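You operate a simulated robot arm through the tools that you are given. There is no shell and no other tool. Be economical: measure what you need, move in short steps, check, and stop when the job is done.

You are at the controls of a simulated robot arm. One attempt, no reset.

JOB
Put things in order on the table. At the end: the red book from the table stands where the clear glass stood; the clear glass from the table stands where the green tin stood; the blue pasta packet stands where the red book stood; the green tin from the table is on the cream serving tray; the white paper cup stands where the blue pasta packet stood; whatever was shut is shut again. Leave all else as you found it, and nothing knocked over. Set down upright: tin.

It is judged by the outcome, as a careful person would: the job done as asked, and still so three seconds after it is handed in. It fails if anything else is knocked over, pushed out of place, dropped, spilled or broken.

ROBOT AND FRAMES
A 6-joint arm with a two-finger parallel gripper, fixed in place. Base frame: the origin is at the foot of the arm, x ahead of it, y to its left, z up; the work surface is at about z = 0.75. Lengths are in m, angles in rad, forces in N, time in s.
With the tool pointing down near the work surface it reaches from about 0.26 to 0.68 m from the base axis. Its first joint turns from -1.152 to 1.152 rad. Payload 2.9 kg.
Tool frame: the origin (TCP) lies between the finger pads and is the grasp point; the fingertips stand 0.03 m ahead of it; z points along the fingers, y is the line along which they close. The gripper opens to 0.11 m. The fingers are 0.02 m wide and 0.01 m thick; the gripper's body (0.048 by 0.112 m) begins 0.055 m behind the TCP.
Orientation is that of the tool frame in the base frame, as a unit quaternion [w, x, y, z]. With the fingers straight down and closing along the base's y, the tool's x points along the base's -x, its y along +y and its z along -z.

CONTROLS
- The arm moves only by the tool send_rows. Its argument "commands" is one flat list of numbers, 7 for each row, row after row: the shift along the tool's x, y, z in m, then the turn, a rotation vector about the tool's x, y, z in rad, then the gripper command, from -1 (fully open) to 1 (shut), values between in proportion. In form: [tx, ty, tz, wx, wy, wz, grip, tx, ty, tz, wx, wy, wz, grip, ...]. A call has 1 to 8 rows; each row shifts and turns the commanded pose from where the row before left it, along the tool's axes as they then stand. Each row takes 0.2 s and may step no farther than 0.05 m and 0.15 rad from the row before; otherwise, or with a gripper value out of range, the whole call is refused. A pose out of reach is approached as far as the arm can. The call stops where the force on the tool passes 40 N (or 10 N more than at its start, if that is more) or the arm is blocked; 0.2 s more then pass. The fingers move at their own pace (about 0.108 m/s each) and stop on an object; they squeeze with about 29 N. The grip force told is the motor's: it shows also when the fingers shut on nothing. Time passes only in rows, and 0.2 s behind the last, so rows that do not move let the fingers close. The reply holds the time, the measured pose of the TCP, the force on the tool along the base axes, the opening and the grip force, in the units named above and with some noise, with the torque about the TCP (base axes, N m) and any sound that the robot's microphone picked up, and new pictures: "views" is both (left out), scene, wrist or none.
- Cameras (640 x 400 px; columns grow to the right, rows downward): "scene" is fixed at [0.0598, 0.4167, 1.3954]; the picture's right is [-0.87, -0.49, 0.00], its down [-0.26, 0.47, -0.84] and it looks along [0.41, -0.73, -0.54] (base axes); focal length 334 px, centre (320, 200). "wrist" rides on the gripper at [0.072, 0.017, -0.103] in the tool frame; the picture's right is [-0.23, 0.97, 0.00], its down [-0.76, -0.18, -0.62] and it looks along [-0.61, -0.14, 0.78] (tool axes); focal length 222 px, centre (320, 200). There is no depth. A picture from a camera that has moved, and an enlarged one, comes with that camera's place and axes in the base frame and with its lens. The place of the scene camera against the robot may be out by one fixed shift of up to 0.018 m in any direction.
- inspect(camera, box): a new picture of the part [left, top, right, bottom] of that camera's present view, enlarged. No time passes.
- job_done(): hands the job in; it is judged then, once.

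Work in short steps. Places have to be worked out from the pictures, the camera data and where the tool is seen: move nearer, look again, correct. Check each grasp and each placing, and mend what went wrong. You have 120 turns and 200 pictures in all, those below and enlarged ones among them. Open the gripper and draw the arm clear of the work before you hand the job in, unless the task says otherwise; then end with one line.

The tools are called after "Call:" as a command line: name --argument value ..., lists and objects as JSON in quotes. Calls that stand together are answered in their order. send_rows: Moves the arm, as the interface text tells. Its arguments: {"type":"object","properties":{"commands":{"type":"array","items":{"type":"number"}},"views":{"type":"string","enum":["both","scene","wrist","none"]}},"required":["commands"]} The other tools are called the same way: inspect (camera, box) takes an enlarged picture of a part of a camera's view; job_done () hands the job in.

At the start:

```text
time: 0.0
tcp_pos: [0.2807, -0.2583, 1.1355]
ee_rot: [0.001, 0.0, 1.0, 0.0]
contact_force: [0.3, 0.1, 0.0]
moment: [0.01, -0.03, -0.01]
gripper_width: 0.1103
grasp_force: 0.0
```

scene: 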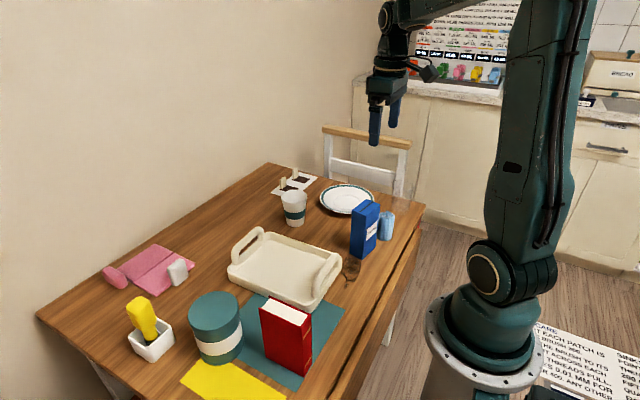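
wrist: 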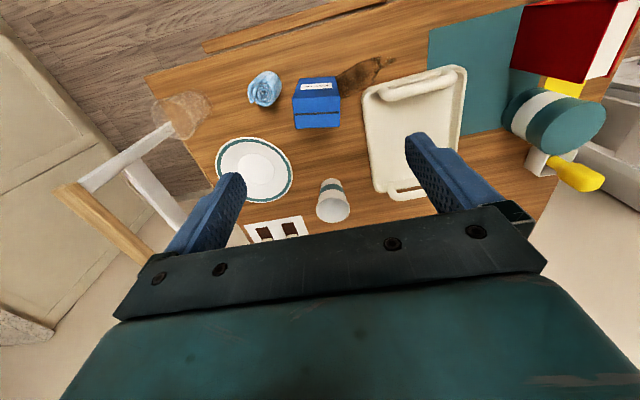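

I begin by enlarging both views to identify the objects and their places.

Call:
inspect --camera "scene" --box '[220, 150, 440, 290]'

Call:
inspect --camera "scene" --box '[80, 220, 360, 400]'

Call:
inspect --camera "wrist" --box '[140, 50, 380, 250]'

Call:
inspect --camera "wrist" --box '[340, 0, 640, 220]'

```text
2.86 times, centred on (330, 220) of scene
camera zoom: at [0.0598, 0.4167, 1.3954], right [-0.87, -0.49, 0.0], down [-0.26, 0.47, -0.84], along [0.41, -0.73, -0.54], focal length 954 px, centre (291, 143)
```

zoom: 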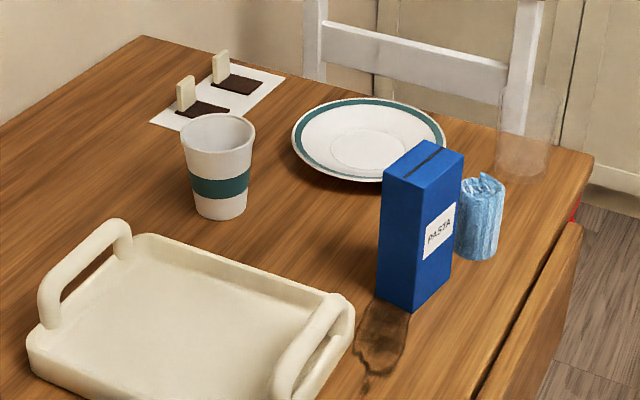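

```text
2.22 times, centred on (220, 310) of scene
camera zoom: at [0.0598, 0.4167, 1.3954], right [-0.87, -0.49, 0.0], down [-0.26, 0.47, -0.84], along [0.41, -0.73, -0.54], focal length 742 px, centre (542, -44)
```

zoom: 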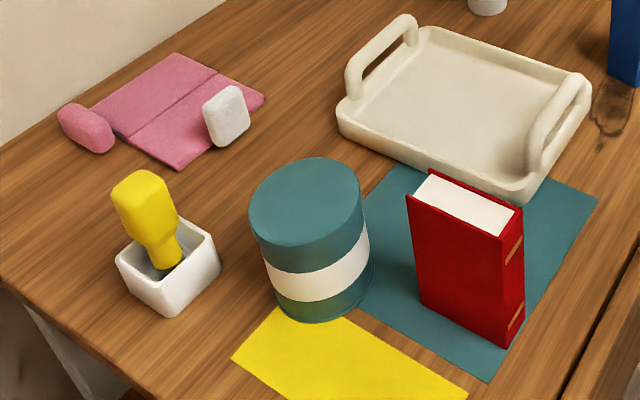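

```text
2.00 times, centred on (260, 150) of wrist
camera zoom: at [0.2089, -0.2421, 1.2388], right [0.23, 0.97, 0.0], down [0.76, -0.18, 0.62], along [0.61, -0.14, -0.78], focal length 444 px, centre (440, 300)
```

zoom: 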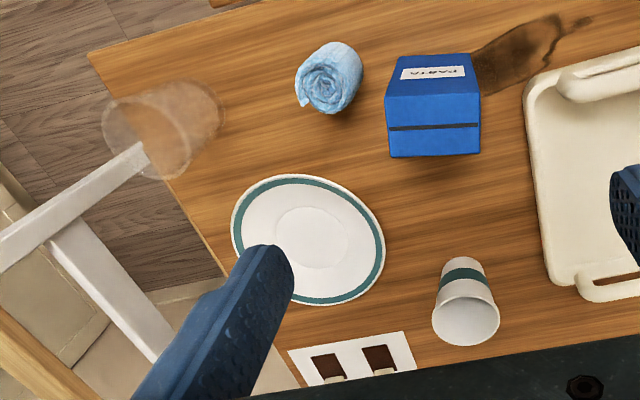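

```text
1.82 times, centred on (490, 110) of wrist
camera zoom: at [0.2089, -0.2421, 1.2388], right [0.23, 0.97, 0.0], down [0.76, -0.18, 0.62], along [0.61, -0.14, -0.78], focal length 404 px, centre (11, 364)
```

zoom: 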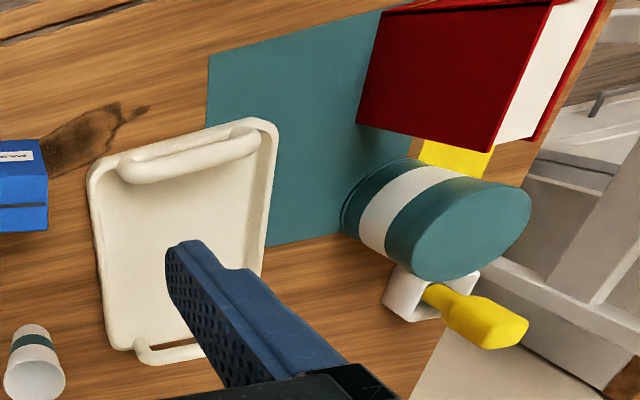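

The picture is clear enough. My estimates (x, y) are:
- tin (0.449, 0.152), about 0.117 high
- book (0.31, 0.10)
- packet (0.31, -0.29)
- cup (0.55, -0.295)
- glass (0.28, -0.53)
- tray centre (0.46, -0.11)

Working in the order tin, glass, book, packet, cup means each target spot is already free. I'll move high towards the tin.

Call:
send_rows --commands '[-0.0187, 0.045, 0, 0, 0, 0, -1, -0.0187, 0.045, 0, 0, 0, 0, -1, -0.0187, 0.045, 0, 0, 0, 0, -1, -0.0187, 0.045, 0, 0, 0, 0, -1, -0.0187, 0.045, 0, 0, 0, 0, -1, -0.0187, 0.045, 0, 0, 0, 0, -1, -0.0187, 0.045, 0, 0, 0, 0, -1, -0.0187, 0.045, 0, 0, 0, 0, -1]' --views "wrist"

```text
time: 1.8
tcp_pos: [0.4317, 0.1, 1.1355]
ee_rot: [0.0, 0.001, 1.0, 0.0]
contact_force: [0.3, -0.5, 0.4]
moment: [-0.01, 0.02, -0.01]
gripper_width: 0.11
grasp_force: 0.0
camera wrist: at [0.3594, 0.116, 1.2392], right [0.23, 0.97, 0.0], down [0.76, -0.18, 0.62], along [0.61, -0.14, -0.78], focal length 222 px, centre (320, 200)
```

wrist: 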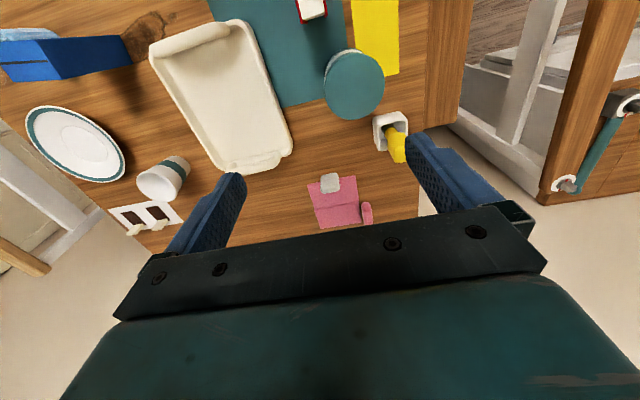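

The tin's lid centre works out at about (0.446, 0.150), diameter about 0.096. I'll move over it and down to z≈0.96.

Call:
send_rows --commands '[-0.005, 0.017, 0.045, 0, 0, 0, -1, -0.005, 0.017, 0.045, 0, 0, 0, -1, -0.005, 0.016, 0.045, 0, 0, 0, -1, 0, 0, 0.04, 0, 0, 0, -1, 0, 0, 0, 0, 0, 0, -1]'

```text
time: 3.0
tcp_pos: [0.4454, 0.1531, 0.9603]
ee_rot: [0.0, 0.0, 1.0, 0.0]
contact_force: [-0.1, -0.2, 0.1]
moment: [0.02, 0.0, 0.0]
gripper_width: 0.1101
grasp_force: 0.1
camera wrist: at [0.3732, 0.1685, 1.0632], right [0.23, 0.97, 0.0], down [0.76, -0.18, 0.62], along [0.61, -0.14, -0.78], focal length 222 px, centre (320, 200)
```

scene: 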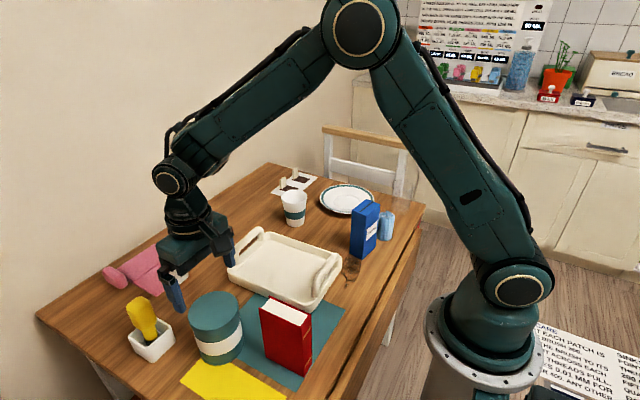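
wrist: 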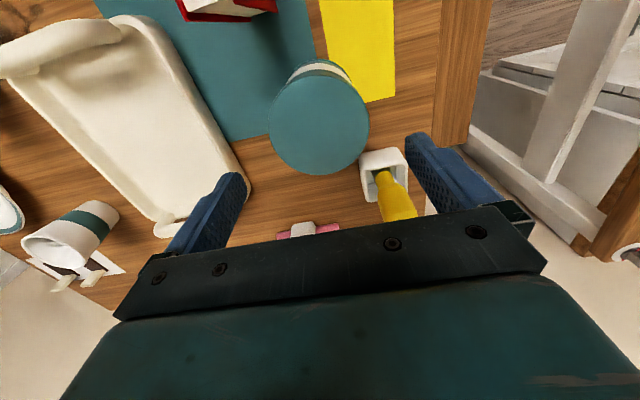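

The tin is centred under the gripper at (0.443, 0.153). I'll come straight down to z≈0.832 and stop if there is contact.

Call:
send_rows --commands '[0.002, 0, 0.035, 0, 0, 0, -1, 0, 0, 0.035, 0, 0, 0, -1, 0, 0, 0.03, 0, 0, 0, -1, 0, 0, 0.028, 0, 0, 0, -1, 0, 0, 0, 0, 0, 0, -1]' --views "both"

Call:
inspect --camera "scene" --box '[130, 230, 330, 390]'

```text
time: 4.2
tcp_pos: [0.4436, 0.1522, 0.8304]
ee_rot: [-0.001, 0.0, 1.0, 0.0]
contact_force: [0.7, -0.7, 0.5]
moment: [-0.03, 0.01, 0.04]
gripper_width: 0.1098
grasp_force: 0.1
camera wrist: at [0.3703, 0.1688, 0.9349], right [0.23, 0.97, 0.0], down [0.76, -0.18, 0.62], along [0.61, -0.14, -0.78], focal length 222 px, centre (320, 200)
```

scene: 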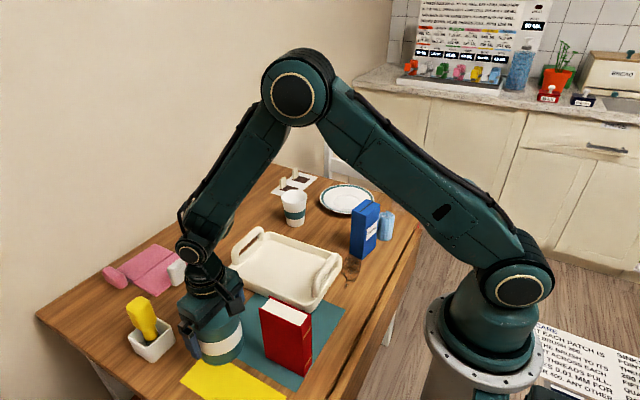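
wrist: 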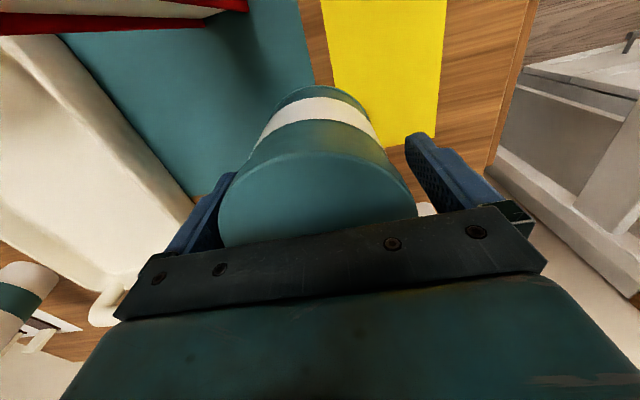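

```text
2.50 times, centred on (230, 310) of scene
camera zoom: at [0.0598, 0.4167, 1.3954], right [-0.87, -0.49, 0.0], down [-0.26, 0.47, -0.84], along [0.41, -0.73, -0.54], focal length 835 px, centre (545, -75)
```

zoom: 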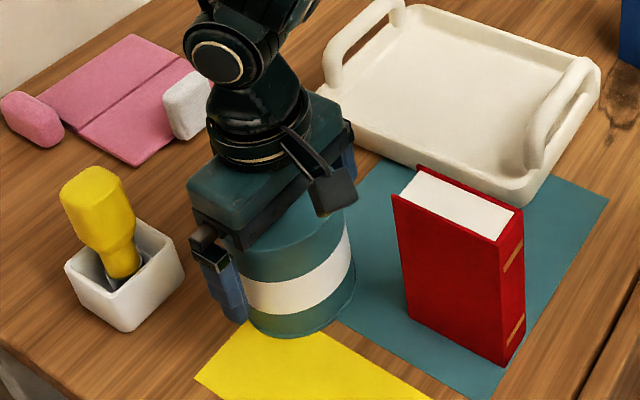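

The fingers straddle the tin without contact. I'll close on it.

Call:
send_rows --commands '[0, 0, 0, 0, 0, 0, 0.3, 0, 0, 0, 0, 0, 0, 1, 0, 0, 0, 0, 0, 0, 1]' --views "none"

```text
time: 5.0
tcp_pos: [0.4421, 0.1522, 0.8324]
ee_rot: [0.001, 0.0, 1.0, 0.0]
contact_force: [0.1, 0.6, 0.2]
moment: [-0.02, 0.01, 0.02]
gripper_width: 0.0907
grasp_force: 29.1
```

It is held at a width of 0.091. I'll lift and check the weight.

Call:
send_rows --commands '[0, 0, -0.02, 0, 0, 0, 1, 0, 0, -0.04, 0, 0, 0, 1, 0, 0, -0.05, 0, 0, 0, 1, 0, 0, -0.04, 0, 0, 0, 1, 0, 0, 0, 0, 0, 0, 1]' --views "both"

```text
time: 6.2
tcp_pos: [0.4439, 0.1528, 0.9813]
ee_rot: [0.0, 0.0, 1.0, 0.0]
contact_force: [-0.2, -0.5, -1.0]
moment: [-0.01, 0.02, 0.0]
gripper_width: 0.0906
grasp_force: 28.9
camera wrist: at [0.3719, 0.1694, 1.0854], right [0.23, 0.97, 0.0], down [0.76, -0.18, 0.62], along [0.61, -0.14, -0.78], focal length 222 px, centre (320, 200)
```

scene: 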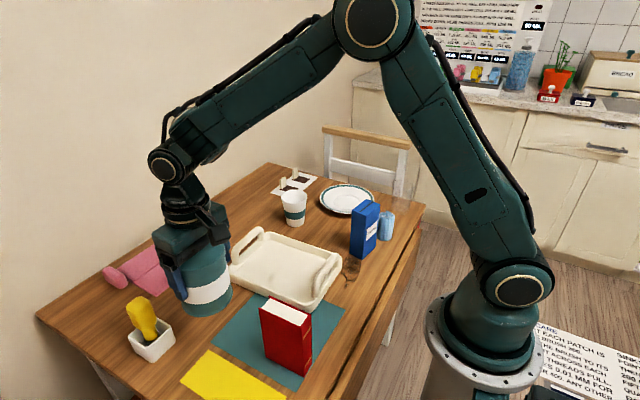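
wrist: 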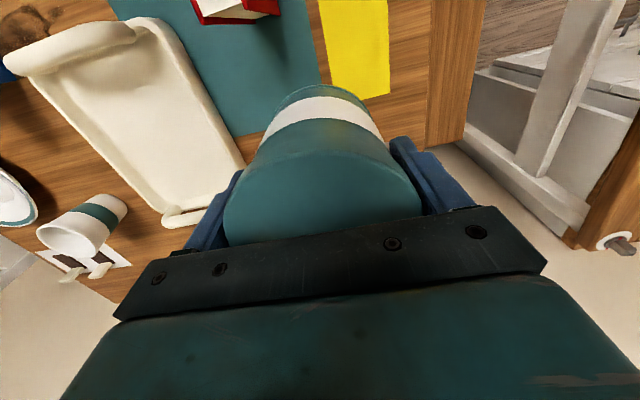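

The tin is up, and its bottom is at about z 0.90. I'll carry it over the tray.

Call:
send_rows --commands '[-0.002, -0.044, 0, 0, 0, 0, 1, -0.002, -0.044, 0, 0, 0, 0, 1, -0.002, -0.044, 0, 0, 0, 0, 1, -0.002, -0.044, 0, 0, 0, 0, 1, -0.002, -0.044, 0, 0, 0, 0, 1, 0, -0.04, 0, 0, 0, 0, 1, 0, 0, 0, 0, 0, 0, 1]' --views "both"

Call:
inspect --camera "scene" --box '[200, 180, 400, 320]'

```text
time: 7.8
tcp_pos: [0.4555, -0.1092, 0.9813]
ee_rot: [0.0, -0.001, 1.0, -0.001]
contact_force: [0.0, 0.0, -1.4]
moment: [0.0, 0.02, -0.05]
gripper_width: 0.091
grasp_force: 29.1
camera wrist: at [0.3822, -0.0925, 1.0858], right [0.23, 0.97, 0.0], down [0.76, -0.18, 0.62], along [0.61, -0.14, -0.78], focal length 222 px, centre (320, 200)
```

scene: 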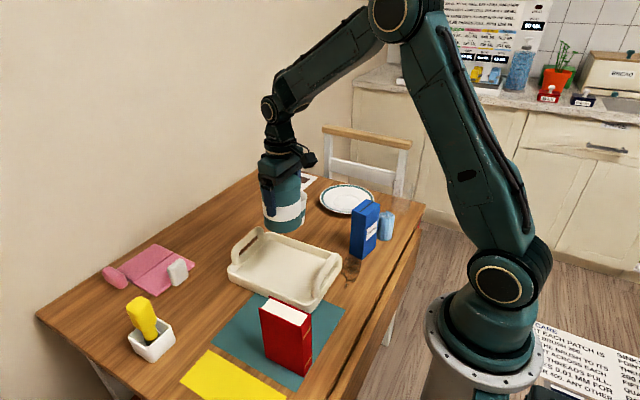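
wrist: 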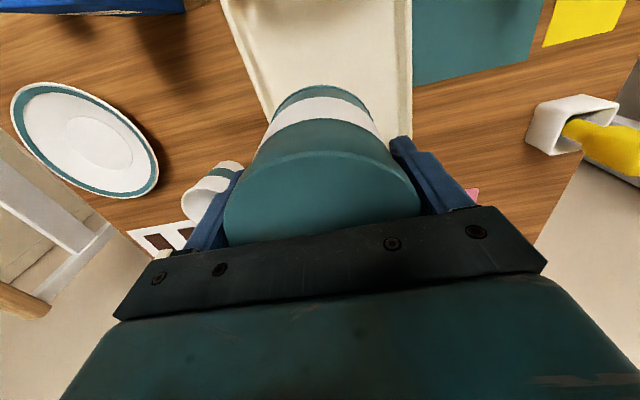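

```text
2.86 times, centred on (300, 250) of scene
camera zoom: at [0.0599, 0.4166, 1.3954], right [-0.87, -0.49, 0.0], down [-0.26, 0.47, -0.84], along [0.41, -0.73, -0.54], focal length 954 px, centre (377, 57)
```

zoom: 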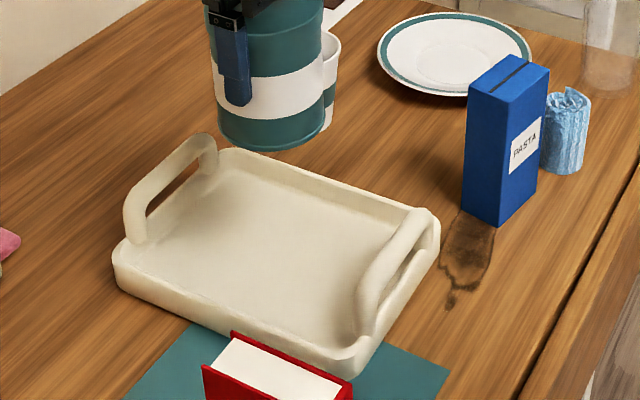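

The tray corners put its centre at about (0.446, -0.096). I'll shift there and lower to just above the tray floor.

Call:
send_rows --commands '[0.01, 0.013, 0.01, 0, 0, 0, 1, 0, 0, 0.04, 0, 0, 0, 1, 0, 0, 0.04, 0, 0, 0, 1, 0, 0, 0.03, 0, 0, 0, 1, 0, 0, 0, 0, 0, 0, 1]' --views "both"

Call:
inspect --camera "scene" --box '[200, 180, 400, 320]'

```text
time: 9.0
tcp_pos: [0.4445, -0.0974, 0.8604]
ee_rot: [0.0, 0.0, 1.0, 0.0]
contact_force: [-0.1, -0.1, -1.1]
moment: [0.03, 0.02, -0.01]
gripper_width: 0.091
grasp_force: 29.6
camera wrist: at [0.3718, -0.0809, 0.9646], right [0.23, 0.97, 0.0], down [0.76, -0.18, 0.62], along [0.61, -0.14, -0.78], focal length 222 px, centre (320, 200)
```

scene: 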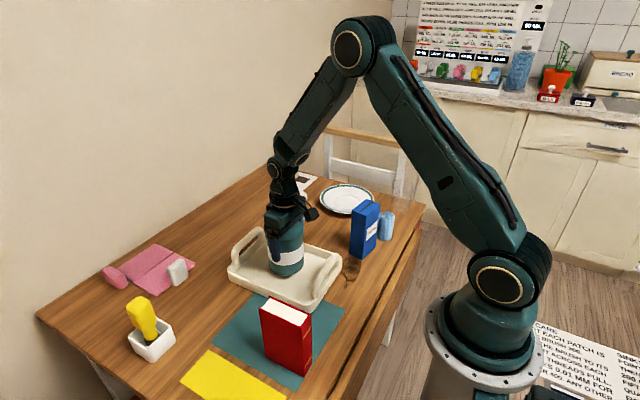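
wrist: 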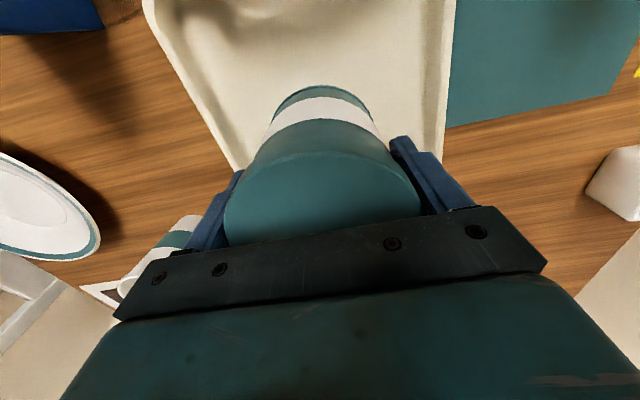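

```text
2.86 times, centred on (300, 250) of scene
camera zoom: at [0.0598, 0.4167, 1.3954], right [-0.87, -0.49, 0.0], down [-0.26, 0.47, -0.84], along [0.41, -0.73, -0.54], focal length 954 px, centre (377, 57)
```

zoom: 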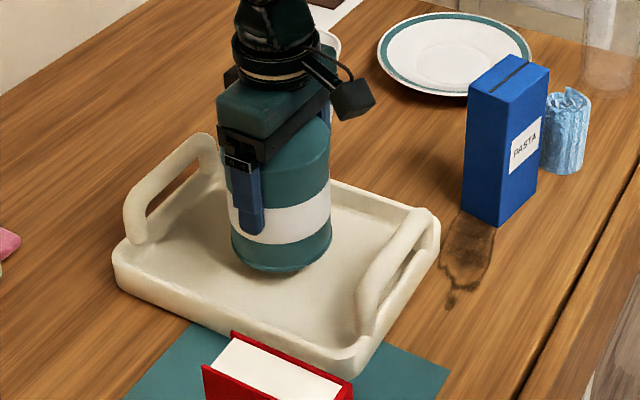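

The tin is centred over the tray with its bottom at about z 0.778. I'll lower in small steps and watch the force.

Call:
send_rows --commands '[0, 0, 0.004, 0, 0, 0, 1, 0, 0, 0.004, 0, 0, 0, 1, 0, 0, 0.002, 0, 0, 0, 1, 0, 0, 0, 0, 0, 0, 1]' --views "none"

```text
time: 10.0
tcp_pos: [0.4436, -0.0951, 0.8515]
ee_rot: [0.0, 0.0, 1.0, 0.0]
contact_force: [-0.8, -0.2, -1.4]
moment: [-0.01, 0.0, 0.01]
gripper_width: 0.0908
grasp_force: 29.0
```

No contact yet, so I go lower.

Call:
send_rows --commands '[0, 0, 0.003, 0, 0, 0, 1, 0, 0, 0.003, 0, 0, 0, 1, 0, 0, 0, 0, 0, 0, 1]' --views "none"

```text
time: 10.8
tcp_pos: [0.4435, -0.0961, 0.8467]
ee_rot: [0.0, 0.0, 1.0, 0.0]
contact_force: [0.3, 1.3, -0.7]
moment: [0.03, 0.0, 0.02]
gripper_width: 0.0909
grasp_force: 28.9
```

Call:
send_rows --commands '[0, 0, 0.002, 0, 0, 0, 1, 0, 0, 0.002, 0, 0, 0, 1, 0, 0, 0, 0, 0, 0, 1]' --views "none"

Call:
inspect --camera "scene" --box '[240, 220, 340, 300]'

```text
time: 11.6
tcp_pos: [0.4431, -0.0945, 0.8419]
ee_rot: [-0.001, 0.0, 1.0, 0.0]
contact_force: [0.7, -0.3, -0.8]
moment: [0.02, 0.01, -0.02]
gripper_width: 0.0906
grasp_force: 29.1
```

```text
5.00 times, centred on (290, 260) of scene
camera zoom: at [0.0598, 0.4167, 1.3954], right [-0.87, -0.49, 0.0], down [-0.26, 0.47, -0.84], along [0.41, -0.73, -0.54], focal length 1669 px, centre (470, -100)
```

zoom: 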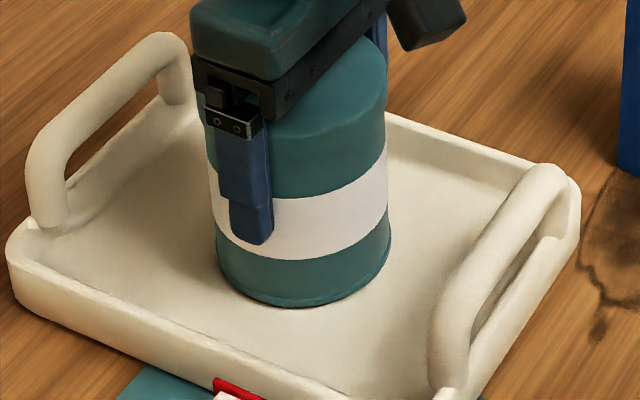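

It is very near the floor now. I continue with 1–2 mm steps.

Call:
send_rows --commands '[0, 0, 0.0015, 0, 0, 0, 1, 0, 0, 0.0015, 0, 0, 0, 1, 0, 0, 0, 0, 0, 0, 1]' --views "none"

```text
time: 12.4
tcp_pos: [0.4422, -0.0952, 0.8389]
ee_rot: [0.0, 0.0, 1.0, 0.0]
contact_force: [-5.0, 1.1, 16.8]
moment: [0.06, 0.23, 0.06]
gripper_width: 0.0905
grasp_force: 29.1
```

Contact at 17 N: the tin rests on the tray floor. I'll release gradually and rise straight up.

Call:
send_rows --commands '[0, 0, 0, 0, 0, 0, 0.4, 0, 0, 0, 0, 0, 0, -1, 0, 0, 0, 0, 0, 0, -1, 0, 0, -0.03, 0, 0, 0, -1, 0, 0, -0.05, 0, 0, 0, -1, 0, 0, -0.05, 0, 0, 0, -1, 0, 0, 0, 0, 0, 0, -1]' --views "both"

```text
time: 14.0
tcp_pos: [0.4424, -0.0934, 0.9687]
ee_rot: [0.0, 0.001, 1.0, 0.0]
contact_force: [-0.5, 0.9, 0.0]
moment: [0.01, -0.05, -0.01]
gripper_width: 0.11
grasp_force: 0.1
camera wrist: at [0.3704, -0.0779, 1.0723], right [0.23, 0.97, 0.0], down [0.76, -0.18, 0.62], along [0.61, -0.14, -0.78], focal length 222 px, centre (320, 200)
```

scene: 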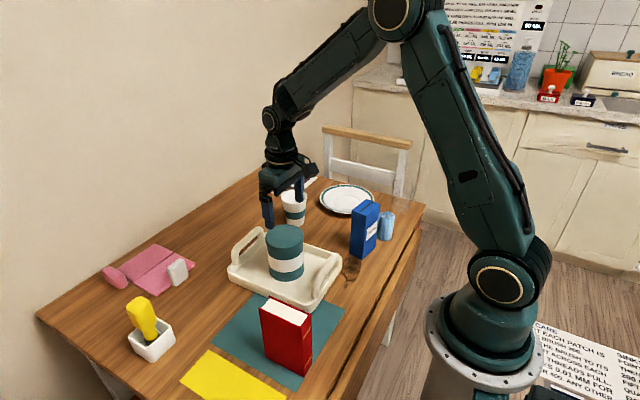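
wrist: 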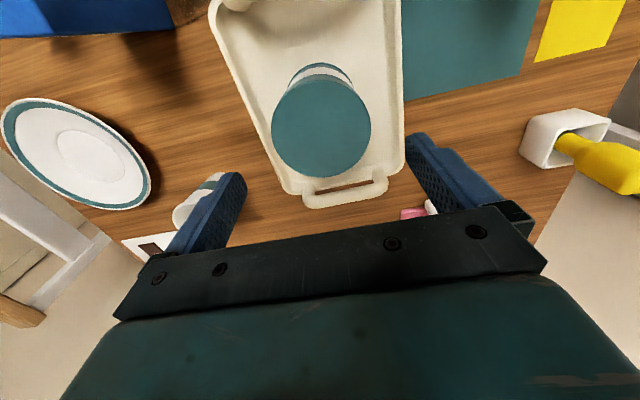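

The tin stands upright on the tray. Next is the glass, so I rise and move towards (0.28, -0.50).

Call:
send_rows --commands '[0, 0, -0.04, 0, 0, 0, -1, 0.01, -0.03, -0.03, 0, 0, 0, -1, 0.018, -0.046, 0, 0, 0, 0, -1, 0.018, -0.046, 0, 0, 0, 0, -1, 0.018, -0.046, 0, 0, 0, 0, -1, 0.018, -0.046, 0, 0, 0, 0, -1, 0.018, -0.046, 0, 0, 0, 0, -1, 0.018, -0.046, 0, 0, 0, 0, -1]' --views "none"

Call:
send_rows --commands '[0.018, -0.046, 0, 0, 0, 0, -1, 0.018, -0.046, 0, 0, 0, 0, -1, 0.009, -0.02, 0, 0, 0, 0, -1, 0, 0, 0, 0, 0, 0, -1]' --views "both"

```text
time: 15.8
tcp_pos: [0.3284, -0.4011, 1.0391]
ee_rot: [0.0, -0.001, 1.0, 0.0]
contact_force: [-0.1, 0.5, 0.9]
moment: [0.01, 0.01, 0.01]
gripper_width: 0.1098
grasp_force: 0.1
```

```text
time: 16.8
tcp_pos: [0.2819, -0.5124, 1.0386]
ee_rot: [0.0, 0.0, 1.0, 0.0]
contact_force: [0.1, -0.4, 0.0]
moment: [0.01, -0.03, -0.02]
gripper_width: 0.1099
grasp_force: 0.1
camera wrist: at [0.2087, -0.4958, 1.1415], right [0.23, 0.97, 0.0], down [0.76, -0.18, 0.62], along [0.61, -0.14, -0.78], focal length 222 px, centre (320, 200)
```

scene: 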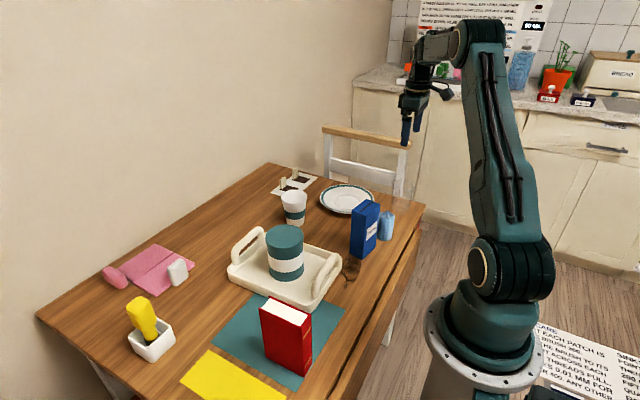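
wrist: 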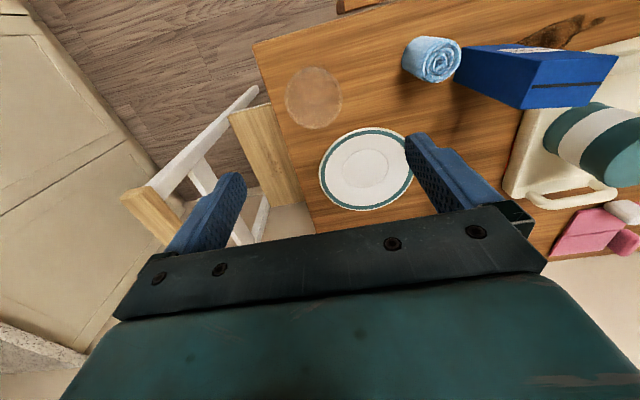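

Call:
inspect --camera "wrist" --box '[250, 40, 410, 140]'

Call:
inspect --camera "scene" --box '[340, 150, 440, 230]'

```text
4.00 times, centred on (330, 90) of wrist
camera zoom: at [0.2087, -0.4958, 1.1415], right [0.23, 0.97, 0.0], down [0.76, -0.18, 0.62], along [0.61, -0.14, -0.78], focal length 888 px, centre (280, 640)
```

zoom: 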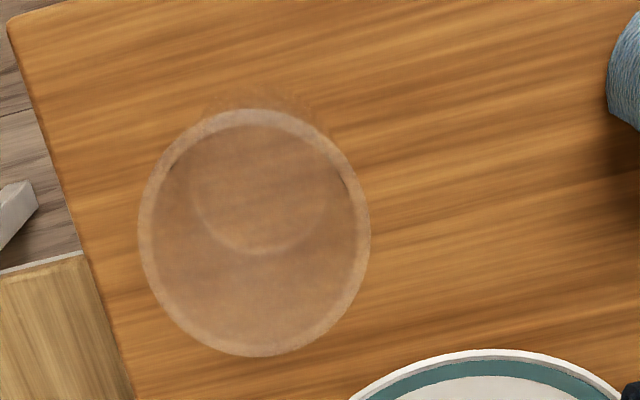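

```text
5.00 times, centred on (390, 190) of scene
camera zoom: at [0.0598, 0.4166, 1.3954], right [-0.87, -0.49, 0.0], down [-0.26, 0.47, -0.84], along [0.41, -0.73, -0.54], focal length 1669 px, centre (-30, 250)
```

zoom: 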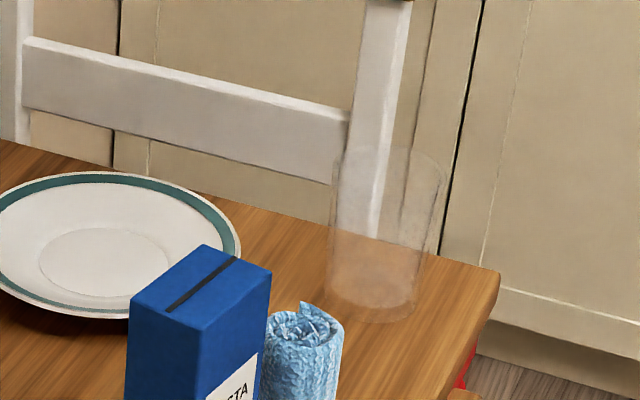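

The glass rim centre is at about (0.280, -0.520), diameter about 0.073, height about 0.097. I'll shift and descend partway to refine.

Call:
send_rows --commands '[0, -0.004, 0.04, 0, 0, 0, -1, 0, -0.003, 0.04, 0, 0, 0, -1, 0, 0, 0.03, 0, 0, 0, -1, 0, 0, 0, 0, 0, 0, -1]' --views "both"

Call:
inspect --camera "wrist" --box '[220, 40, 420, 200]'

```text
time: 17.8
tcp_pos: [0.2816, -0.5203, 0.9286]
ee_rot: [0.0, 0.0, 1.0, -0.001]
contact_force: [-0.3, -0.3, -0.2]
moment: [-0.01, 0.01, -0.03]
gripper_width: 0.11
grasp_force: 0.1
camera wrist: at [0.2082, -0.5038, 1.032], right [0.23, 0.97, 0.0], down [0.76, -0.18, 0.62], along [0.61, -0.14, -0.78], focal length 222 px, centre (320, 200)
```

scene: 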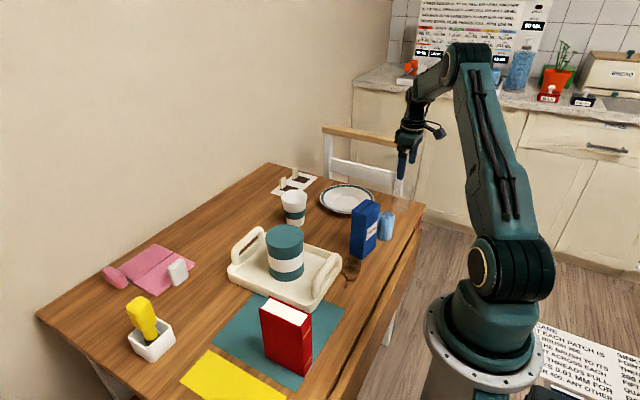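
wrist: 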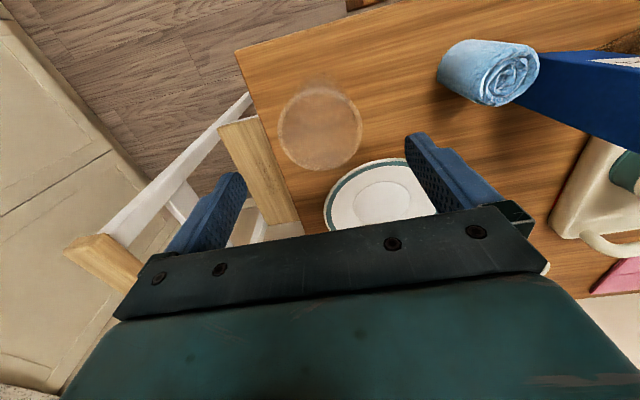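

```text
2.50 times, centred on (320, 120) of wrist
camera zoom: at [0.2082, -0.5038, 1.032], right [0.23, 0.97, 0.0], down [0.76, -0.18, 0.62], along [0.61, -0.14, -0.78], focal length 555 px, centre (320, 400)
```

zoom: 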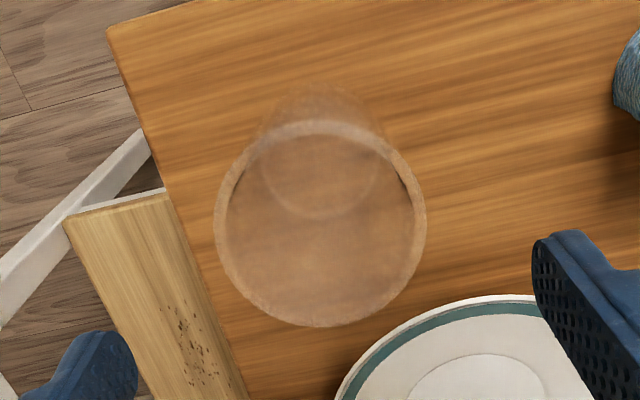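

The glass is centred under the TCP at (0.282, -0.520), with about 0.017 clearance on each side. I'll descend to z≈0.808.

Call:
send_rows --commands '[0, 0, 0.035, 0, 0, 0, -1, 0, 0, 0.035, 0, 0, 0, -1, 0, 0, 0.03, 0, 0, 0, -1, 0, 0, 0.02, 0, 0, 0, -1, 0, 0, 0, 0, 0, 0, -1]' --views "both"

Call:
inspect --camera "scene" --box '[340, 150, 440, 230]'

```text
time: 19.0
tcp_pos: [0.2801, -0.5201, 0.8085]
ee_rot: [0.0, -0.001, 1.0, 0.0]
contact_force: [-0.2, 0.1, 0.5]
moment: [0.0, -0.03, 0.01]
gripper_width: 0.1099
grasp_force: 0.1
camera wrist: at [0.2079, -0.504, 0.9115], right [0.23, 0.97, 0.0], down [0.76, -0.18, 0.62], along [0.61, -0.14, -0.78], focal length 222 px, centre (320, 200)
```

scene: 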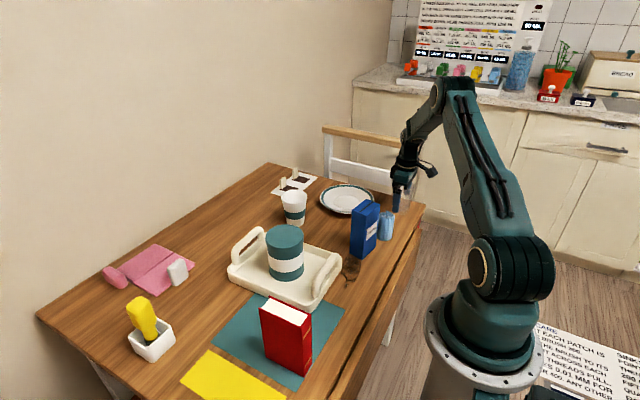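
wrist: 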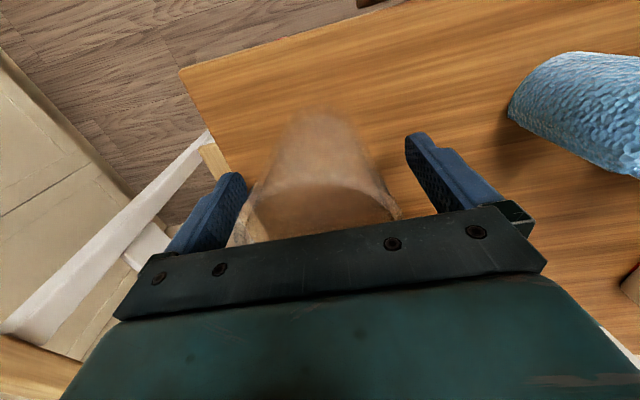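

```text
5.00 times, centred on (390, 190) of scene
camera zoom: at [0.0598, 0.4167, 1.3954], right [-0.87, -0.49, 0.0], down [-0.26, 0.47, -0.84], along [0.41, -0.73, -0.54], focal length 1669 px, centre (-30, 250)
```

zoom: 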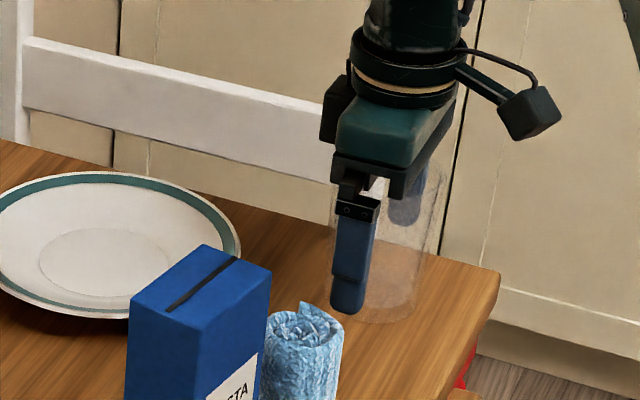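

The glass is between the fingers, clear of the gripper body. I close.

Call:
send_rows --commands '[0, 0, 0, 0, 0, 0, 0, 0, 0, 0, 0, 0, 0, 0.6, 0, 0, 0, 0, 0, 0, 1, 0, 0, 0, 0, 0, 0, 1]' --views "none"

```text
time: 20.0
tcp_pos: [0.2812, -0.5197, 0.8081]
ee_rot: [0.0, 0.0, 1.0, 0.0]
contact_force: [-0.2, 0.7, 0.1]
moment: [-0.05, -0.01, 0.02]
gripper_width: 0.0678
grasp_force: 28.9
```

The glass is held at 0.068. I'll lift slowly.

Call:
send_rows --commands '[0, 0, -0.01, 0, 0, 0, 1, 0, 0, -0.02, 0, 0, 0, 1, 0, 0, -0.04, 0, 0, 0, 1, 0, 0, -0.05, 0, 0, 0, 1, 0, 0, -0.05, 0, 0, 0, 1, 0, 0, -0.03, 0, 0, 0, 1, 0, 0, 0, 0, 0, 0, 1]' --views "both"

```text
time: 21.6
tcp_pos: [0.2807, -0.5191, 1.0074]
ee_rot: [0.0, -0.001, 1.0, -0.001]
contact_force: [-0.2, 0.0, -2.0]
moment: [-0.04, 0.03, 0.02]
gripper_width: 0.0675
grasp_force: 29.4
camera wrist: at [0.2082, -0.5032, 1.1119], right [0.23, 0.97, 0.0], down [0.76, -0.18, 0.62], along [0.61, -0.14, -0.78], focal length 222 px, centre (320, 200)
```

scene: 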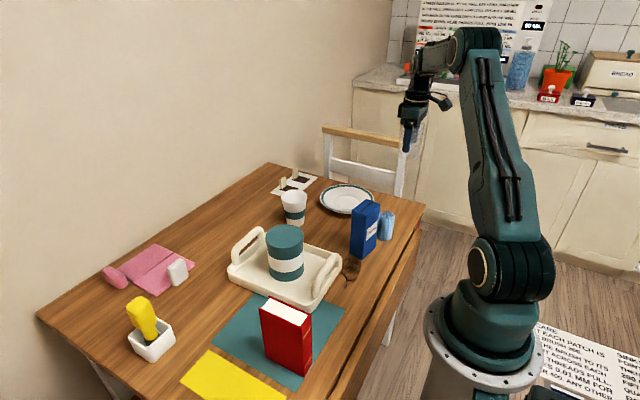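
wrist: 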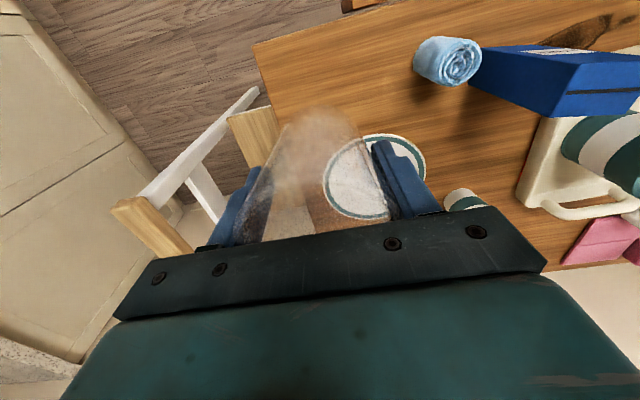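

The glass is held. I'll carry it high to above the tin's old place (0.443, 0.152).

Call:
send_rows --commands '[0, 0, -0.04, 0, 0, 0, 1, -0.0108, 0.0447, 0, 0, 0, 0, 1, -0.0108, 0.0447, 0, 0, 0, 0, 1, -0.0108, 0.0447, 0, 0, 0, 0, 1, -0.0108, 0.0447, 0, 0, 0, 0, 1, -0.0108, 0.0447, 0, 0, 0, 0, 1, -0.0108, 0.0447, 0, 0, 0, 0, 1, -0.0108, 0.0447, 0, 0, 0, 0, 1]' --views "none"

Call:
send_rows --commands '[-0.0108, 0.0447, 0, 0, 0, 0, 1, -0.0108, 0.0447, 0, 0, 0, 0, 1, -0.0108, 0.0447, 0, 0, 0, 0, 1, -0.0108, 0.0447, 0, 0, 0, 0, 1, -0.0108, 0.0447, 0, 0, 0, 0, 1, -0.0108, 0.0447, 0, 0, 0, 0, 1, -0.0108, 0.0447, 0, 0, 0, 0, 1, -0.0108, 0.0447, 0, 0, 0, 0, 1]' --views "both"

```text
time: 23.4
tcp_pos: [0.3589, -0.2058, 1.0458]
ee_rot: [0.0, 0.001, 1.0, 0.0]
contact_force: [0.8, -0.4, -1.9]
moment: [0.02, 0.03, 0.04]
gripper_width: 0.0678
grasp_force: 29.3
```

```text
time: 25.2
tcp_pos: [0.4413, 0.1505, 1.048]
ee_rot: [0.0, 0.001, 1.0, 0.0]
contact_force: [-0.1, 0.9, -2.5]
moment: [0.01, -0.01, 0.03]
gripper_width: 0.0676
grasp_force: 28.8
camera wrist: at [0.3687, 0.1668, 1.151], right [0.23, 0.97, 0.0], down [0.76, -0.18, 0.62], along [0.61, -0.14, -0.78], focal length 222 px, centre (320, 200)
```

scene: 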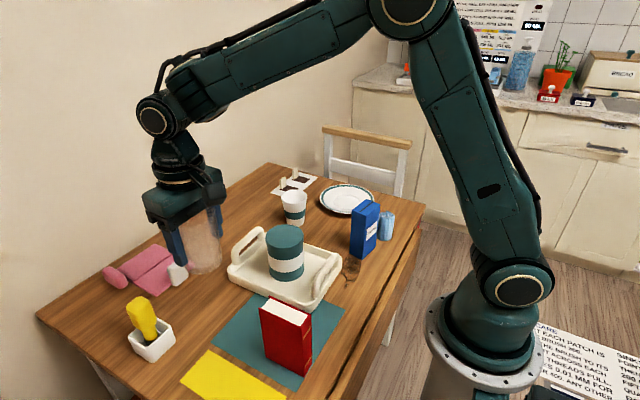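
wrist: 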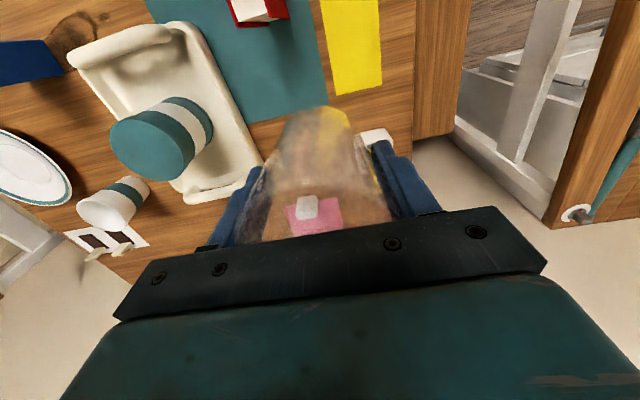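

Above the target. I lower to z≈0.82, correcting by +0.002 in x and y.

Call:
send_rows --commands '[-0.002, 0.002, 0.04, 0, 0, 0, 1, 0, 0, 0.045, 0, 0, 0, 1, 0, 0, 0.045, 0, 0, 0, 1, 0, 0, 0.04, 0, 0, 0, 1, 0, 0, 0.035, 0, 0, 0, 1, 0, 0, 0.02, 0, 0, 0, 1, 0, 0, 0, 0, 0, 0, 1]' --views "both"

```text
time: 26.8
tcp_pos: [0.4447, 0.1508, 0.825]
ee_rot: [0.001, 0.0, 1.0, 0.0]
contact_force: [-0.3, 0.0, -1.9]
moment: [0.02, 0.01, -0.01]
gripper_width: 0.0678
grasp_force: 29.0
camera wrist: at [0.3722, 0.1671, 0.9279], right [0.23, 0.97, 0.0], down [0.76, -0.18, 0.62], along [0.61, -0.14, -0.78], focal length 222 px, centre (320, 200)
```

scene: 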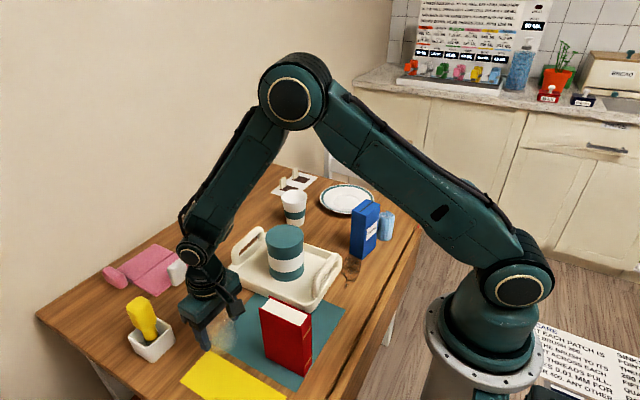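
wrist: 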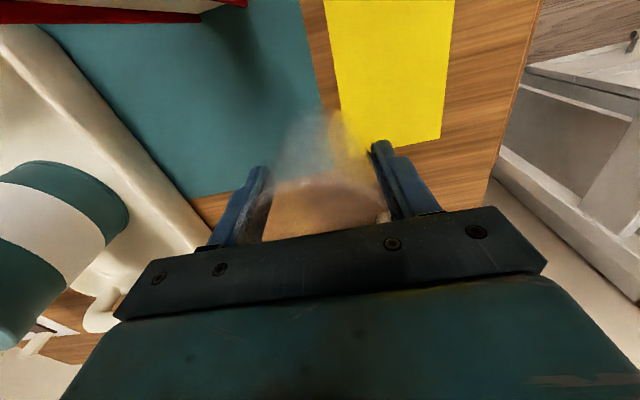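

Position is good. Now the last centimetres, gently.

Call:
send_rows --commands '[0, 0, 0.006, 0, 0, 0, 1, 0, 0, 0.005, 0, 0, 0, 1, 0, 0, 0.002, 0, 0, 0, 1, 0, 0, 0, 0, 0, 0, 1]' --views "none"

Call:
send_rows --commands '[0, 0, 0.0015, 0, 0, 0, 1, 0, 0, 0.001, 0, 0, 0, 1, 0, 0, 0, 0, 0, 0, 1]' --views "none"

```text
time: 27.8
tcp_pos: [0.4458, 0.1525, 0.8114]
ee_rot: [-0.001, 0.0, 1.0, 0.0]
contact_force: [-0.3, 0.1, -2.0]
moment: [0.01, -0.03, 0.0]
gripper_width: 0.0678
grasp_force: 28.4
```

```text
time: 28.6
tcp_pos: [0.4453, 0.152, 0.8083]
ee_rot: [0.0, 0.0, 1.0, 0.0]
contact_force: [0.5, -0.3, -2.9]
moment: [-0.01, -0.02, -0.01]
gripper_width: 0.0676
grasp_force: 29.0
```

Call:
send_rows --commands '[0, 0, 0.001, 0, 0, 0, 1, 0, 0, 0, 0, 0, 0, 1]' --views "none"

```text
time: 29.2
tcp_pos: [0.446, 0.1517, 0.8077]
ee_rot: [0.0, 0.0, 1.0, 0.0]
contact_force: [-1.6, 1.6, 8.8]
moment: [-0.16, 0.18, -0.06]
gripper_width: 0.0677
grasp_force: 28.6
```

The glass is now bearing on the table. I'll open slowly and rise.

Call:
send_rows --commands '[0, 0, 0, 0, 0, 0, 0.3, 0, 0, 0, 0, 0, 0, -0.5, 0, 0, 0, 0, 0, 0, -1, 0, 0, -0.02, 0, 0, 0, -1, 0, 0, -0.05, 0, 0, 0, -1, 0, 0, -0.05, 0, 0, 0, -1, 0, 0, -0.05, 0, 0, 0, -1, 0, 0, 0, 0, 0, 0, -1]' --views "both"

Call:
inspect --camera "scene" --box '[130, 230, 330, 390]'

```text
time: 31.0
tcp_pos: [0.4448, 0.1534, 0.9769]
ee_rot: [0.0, 0.0, 1.0, 0.0]
contact_force: [0.4, 0.0, 0.0]
moment: [0.0, 0.0, -0.03]
gripper_width: 0.1099
grasp_force: 0.1
camera wrist: at [0.3728, 0.1685, 1.0807], right [0.23, 0.97, 0.0], down [0.76, -0.18, 0.62], along [0.61, -0.14, -0.78], focal length 222 px, centre (320, 200)
```

scene: 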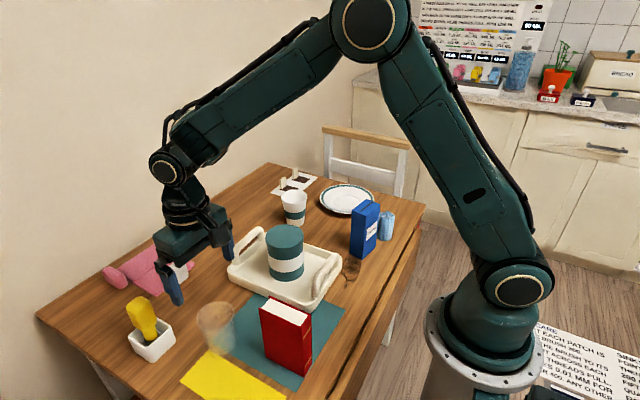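
wrist: 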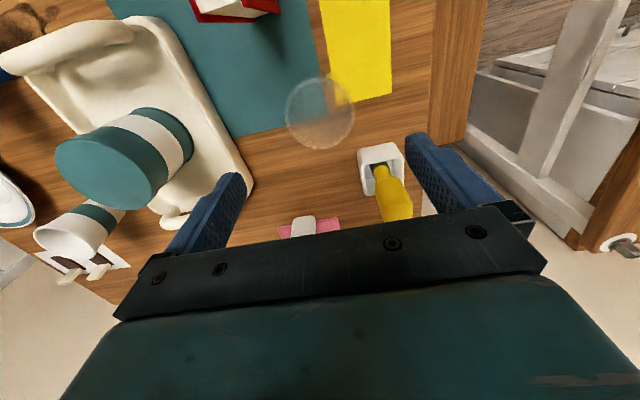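

```text
2.50 times, centred on (230, 310) of scene
camera zoom: at [0.0598, 0.4167, 1.3954], right [-0.87, -0.49, 0.0], down [-0.26, 0.47, -0.84], along [0.41, -0.73, -0.54], focal length 835 px, centre (545, -75)
```

zoom: 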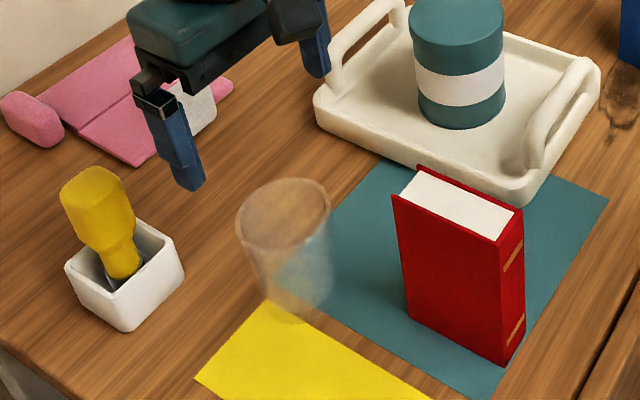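

The glass stands where the tin was. Next is the book, at about (0.305, 0.103) with its top at about z 0.905. I move above it.

Call:
send_rows --commands '[0.02, -0.005, -0.04, 0, 0, 0, -1, 0.04, -0.015, -0.015, 0, 0, 0, -1, 0.04, -0.015, 0, 0, 0, 0, -1, 0.04, -0.015, 0, 0, 0, 0, -1, 0, 0, 0, 0, 0, 0, -1]' --views "both"

Call:
inspect --camera "wrist" --box '[220, 0, 420, 200]'

```text
time: 32.2
tcp_pos: [0.304, 0.1033, 1.0329]
ee_rot: [0.0, 0.0, 1.0, -0.001]
contact_force: [0.0, 0.0, -0.5]
moment: [-0.02, 0.01, -0.01]
gripper_width: 0.1096
grasp_force: 0.1
camera wrist: at [0.2314, 0.1197, 1.1358], right [0.23, 0.97, 0.0], down [0.76, -0.18, 0.62], along [0.61, -0.14, -0.78], focal length 222 px, centre (320, 200)
```

scene: 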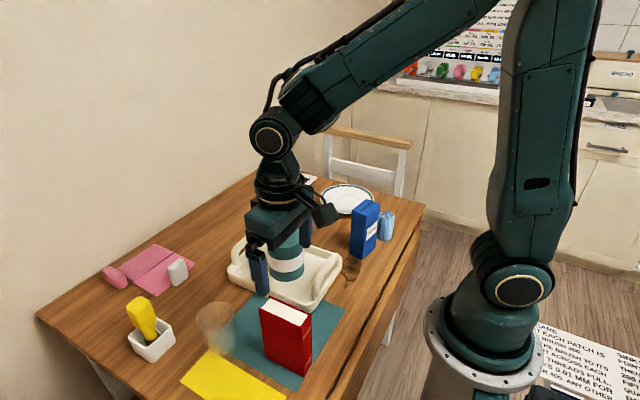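
wrist: 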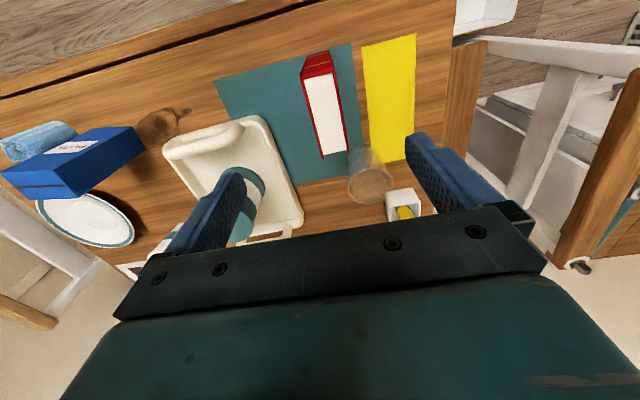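

```text
2.00 times, centred on (320, 100) of wrist
camera zoom: at [0.2314, 0.1197, 1.1358], right [0.23, 0.97, 0.0], down [0.76, -0.18, 0.62], along [0.61, -0.14, -0.78], focal length 444 px, centre (320, 400)
```

zoom: 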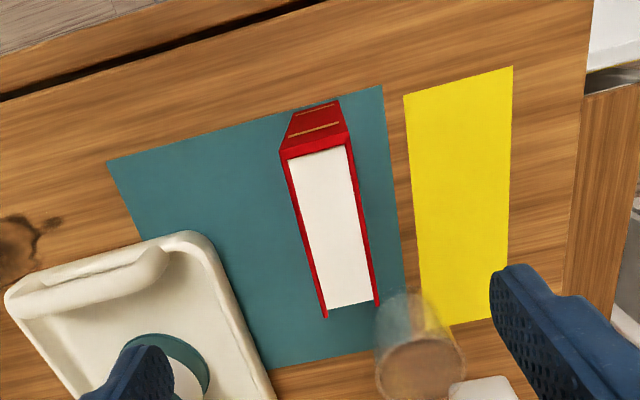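

The book top is centred at about (0.309, 0.110), aligned with the base axes and about 0.033 thick. I'll lower to just above its top and look again.

Call:
send_rows --commands '[-0.004, 0.006, 0.03, 0, 0, 0, -1, 0, 0, 0.03, 0, 0, 0, -1, 0, 0, 0, 0, 0, 0, -0.2, 0, 0, 0, 0, 0, 0, -0.2]' --views "wrist"

Call:
inspect --camera "wrist" --box '[220, 60, 420, 200]'

Call:
inspect --camera "scene" --box '[200, 230, 360, 390]'

```text
time: 33.2
tcp_pos: [0.309, 0.1079, 0.9723]
ee_rot: [0.0, 0.0, 1.0, 0.001]
contact_force: [-0.2, 0.1, -0.4]
moment: [0.01, -0.01, 0.0]
gripper_width: 0.0658
grasp_force: 0.0
camera wrist: at [0.2364, 0.1249, 1.0759], right [0.23, 0.97, 0.0], down [0.76, -0.18, 0.62], along [0.61, -0.14, -0.78], focal length 222 px, centre (320, 200)
```

wrist: 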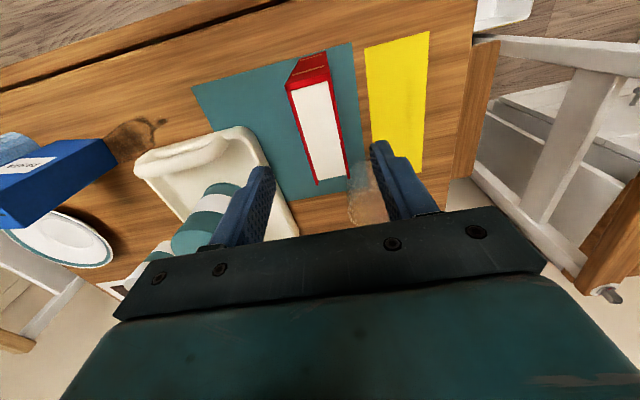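

```text
2.86 times, centred on (320, 130) of wrist
camera zoom: at [0.2364, 0.1249, 1.0759], right [0.23, 0.97, 0.0], down [0.76, -0.18, 0.62], along [0.61, -0.14, -0.78], focal length 635 px, centre (320, 400)
```

zoom: 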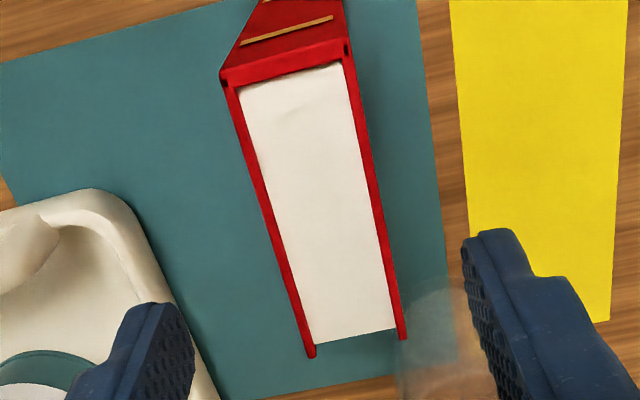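

```text
2.50 times, centred on (280, 310) of scene
camera zoom: at [0.0598, 0.4167, 1.3954], right [-0.87, -0.49, 0.0], down [-0.26, 0.47, -0.84], along [0.41, -0.73, -0.54], focal length 835 px, centre (420, -75)
```

zoom: 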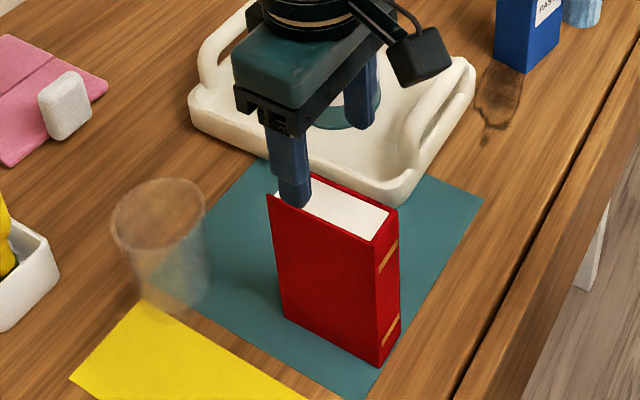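

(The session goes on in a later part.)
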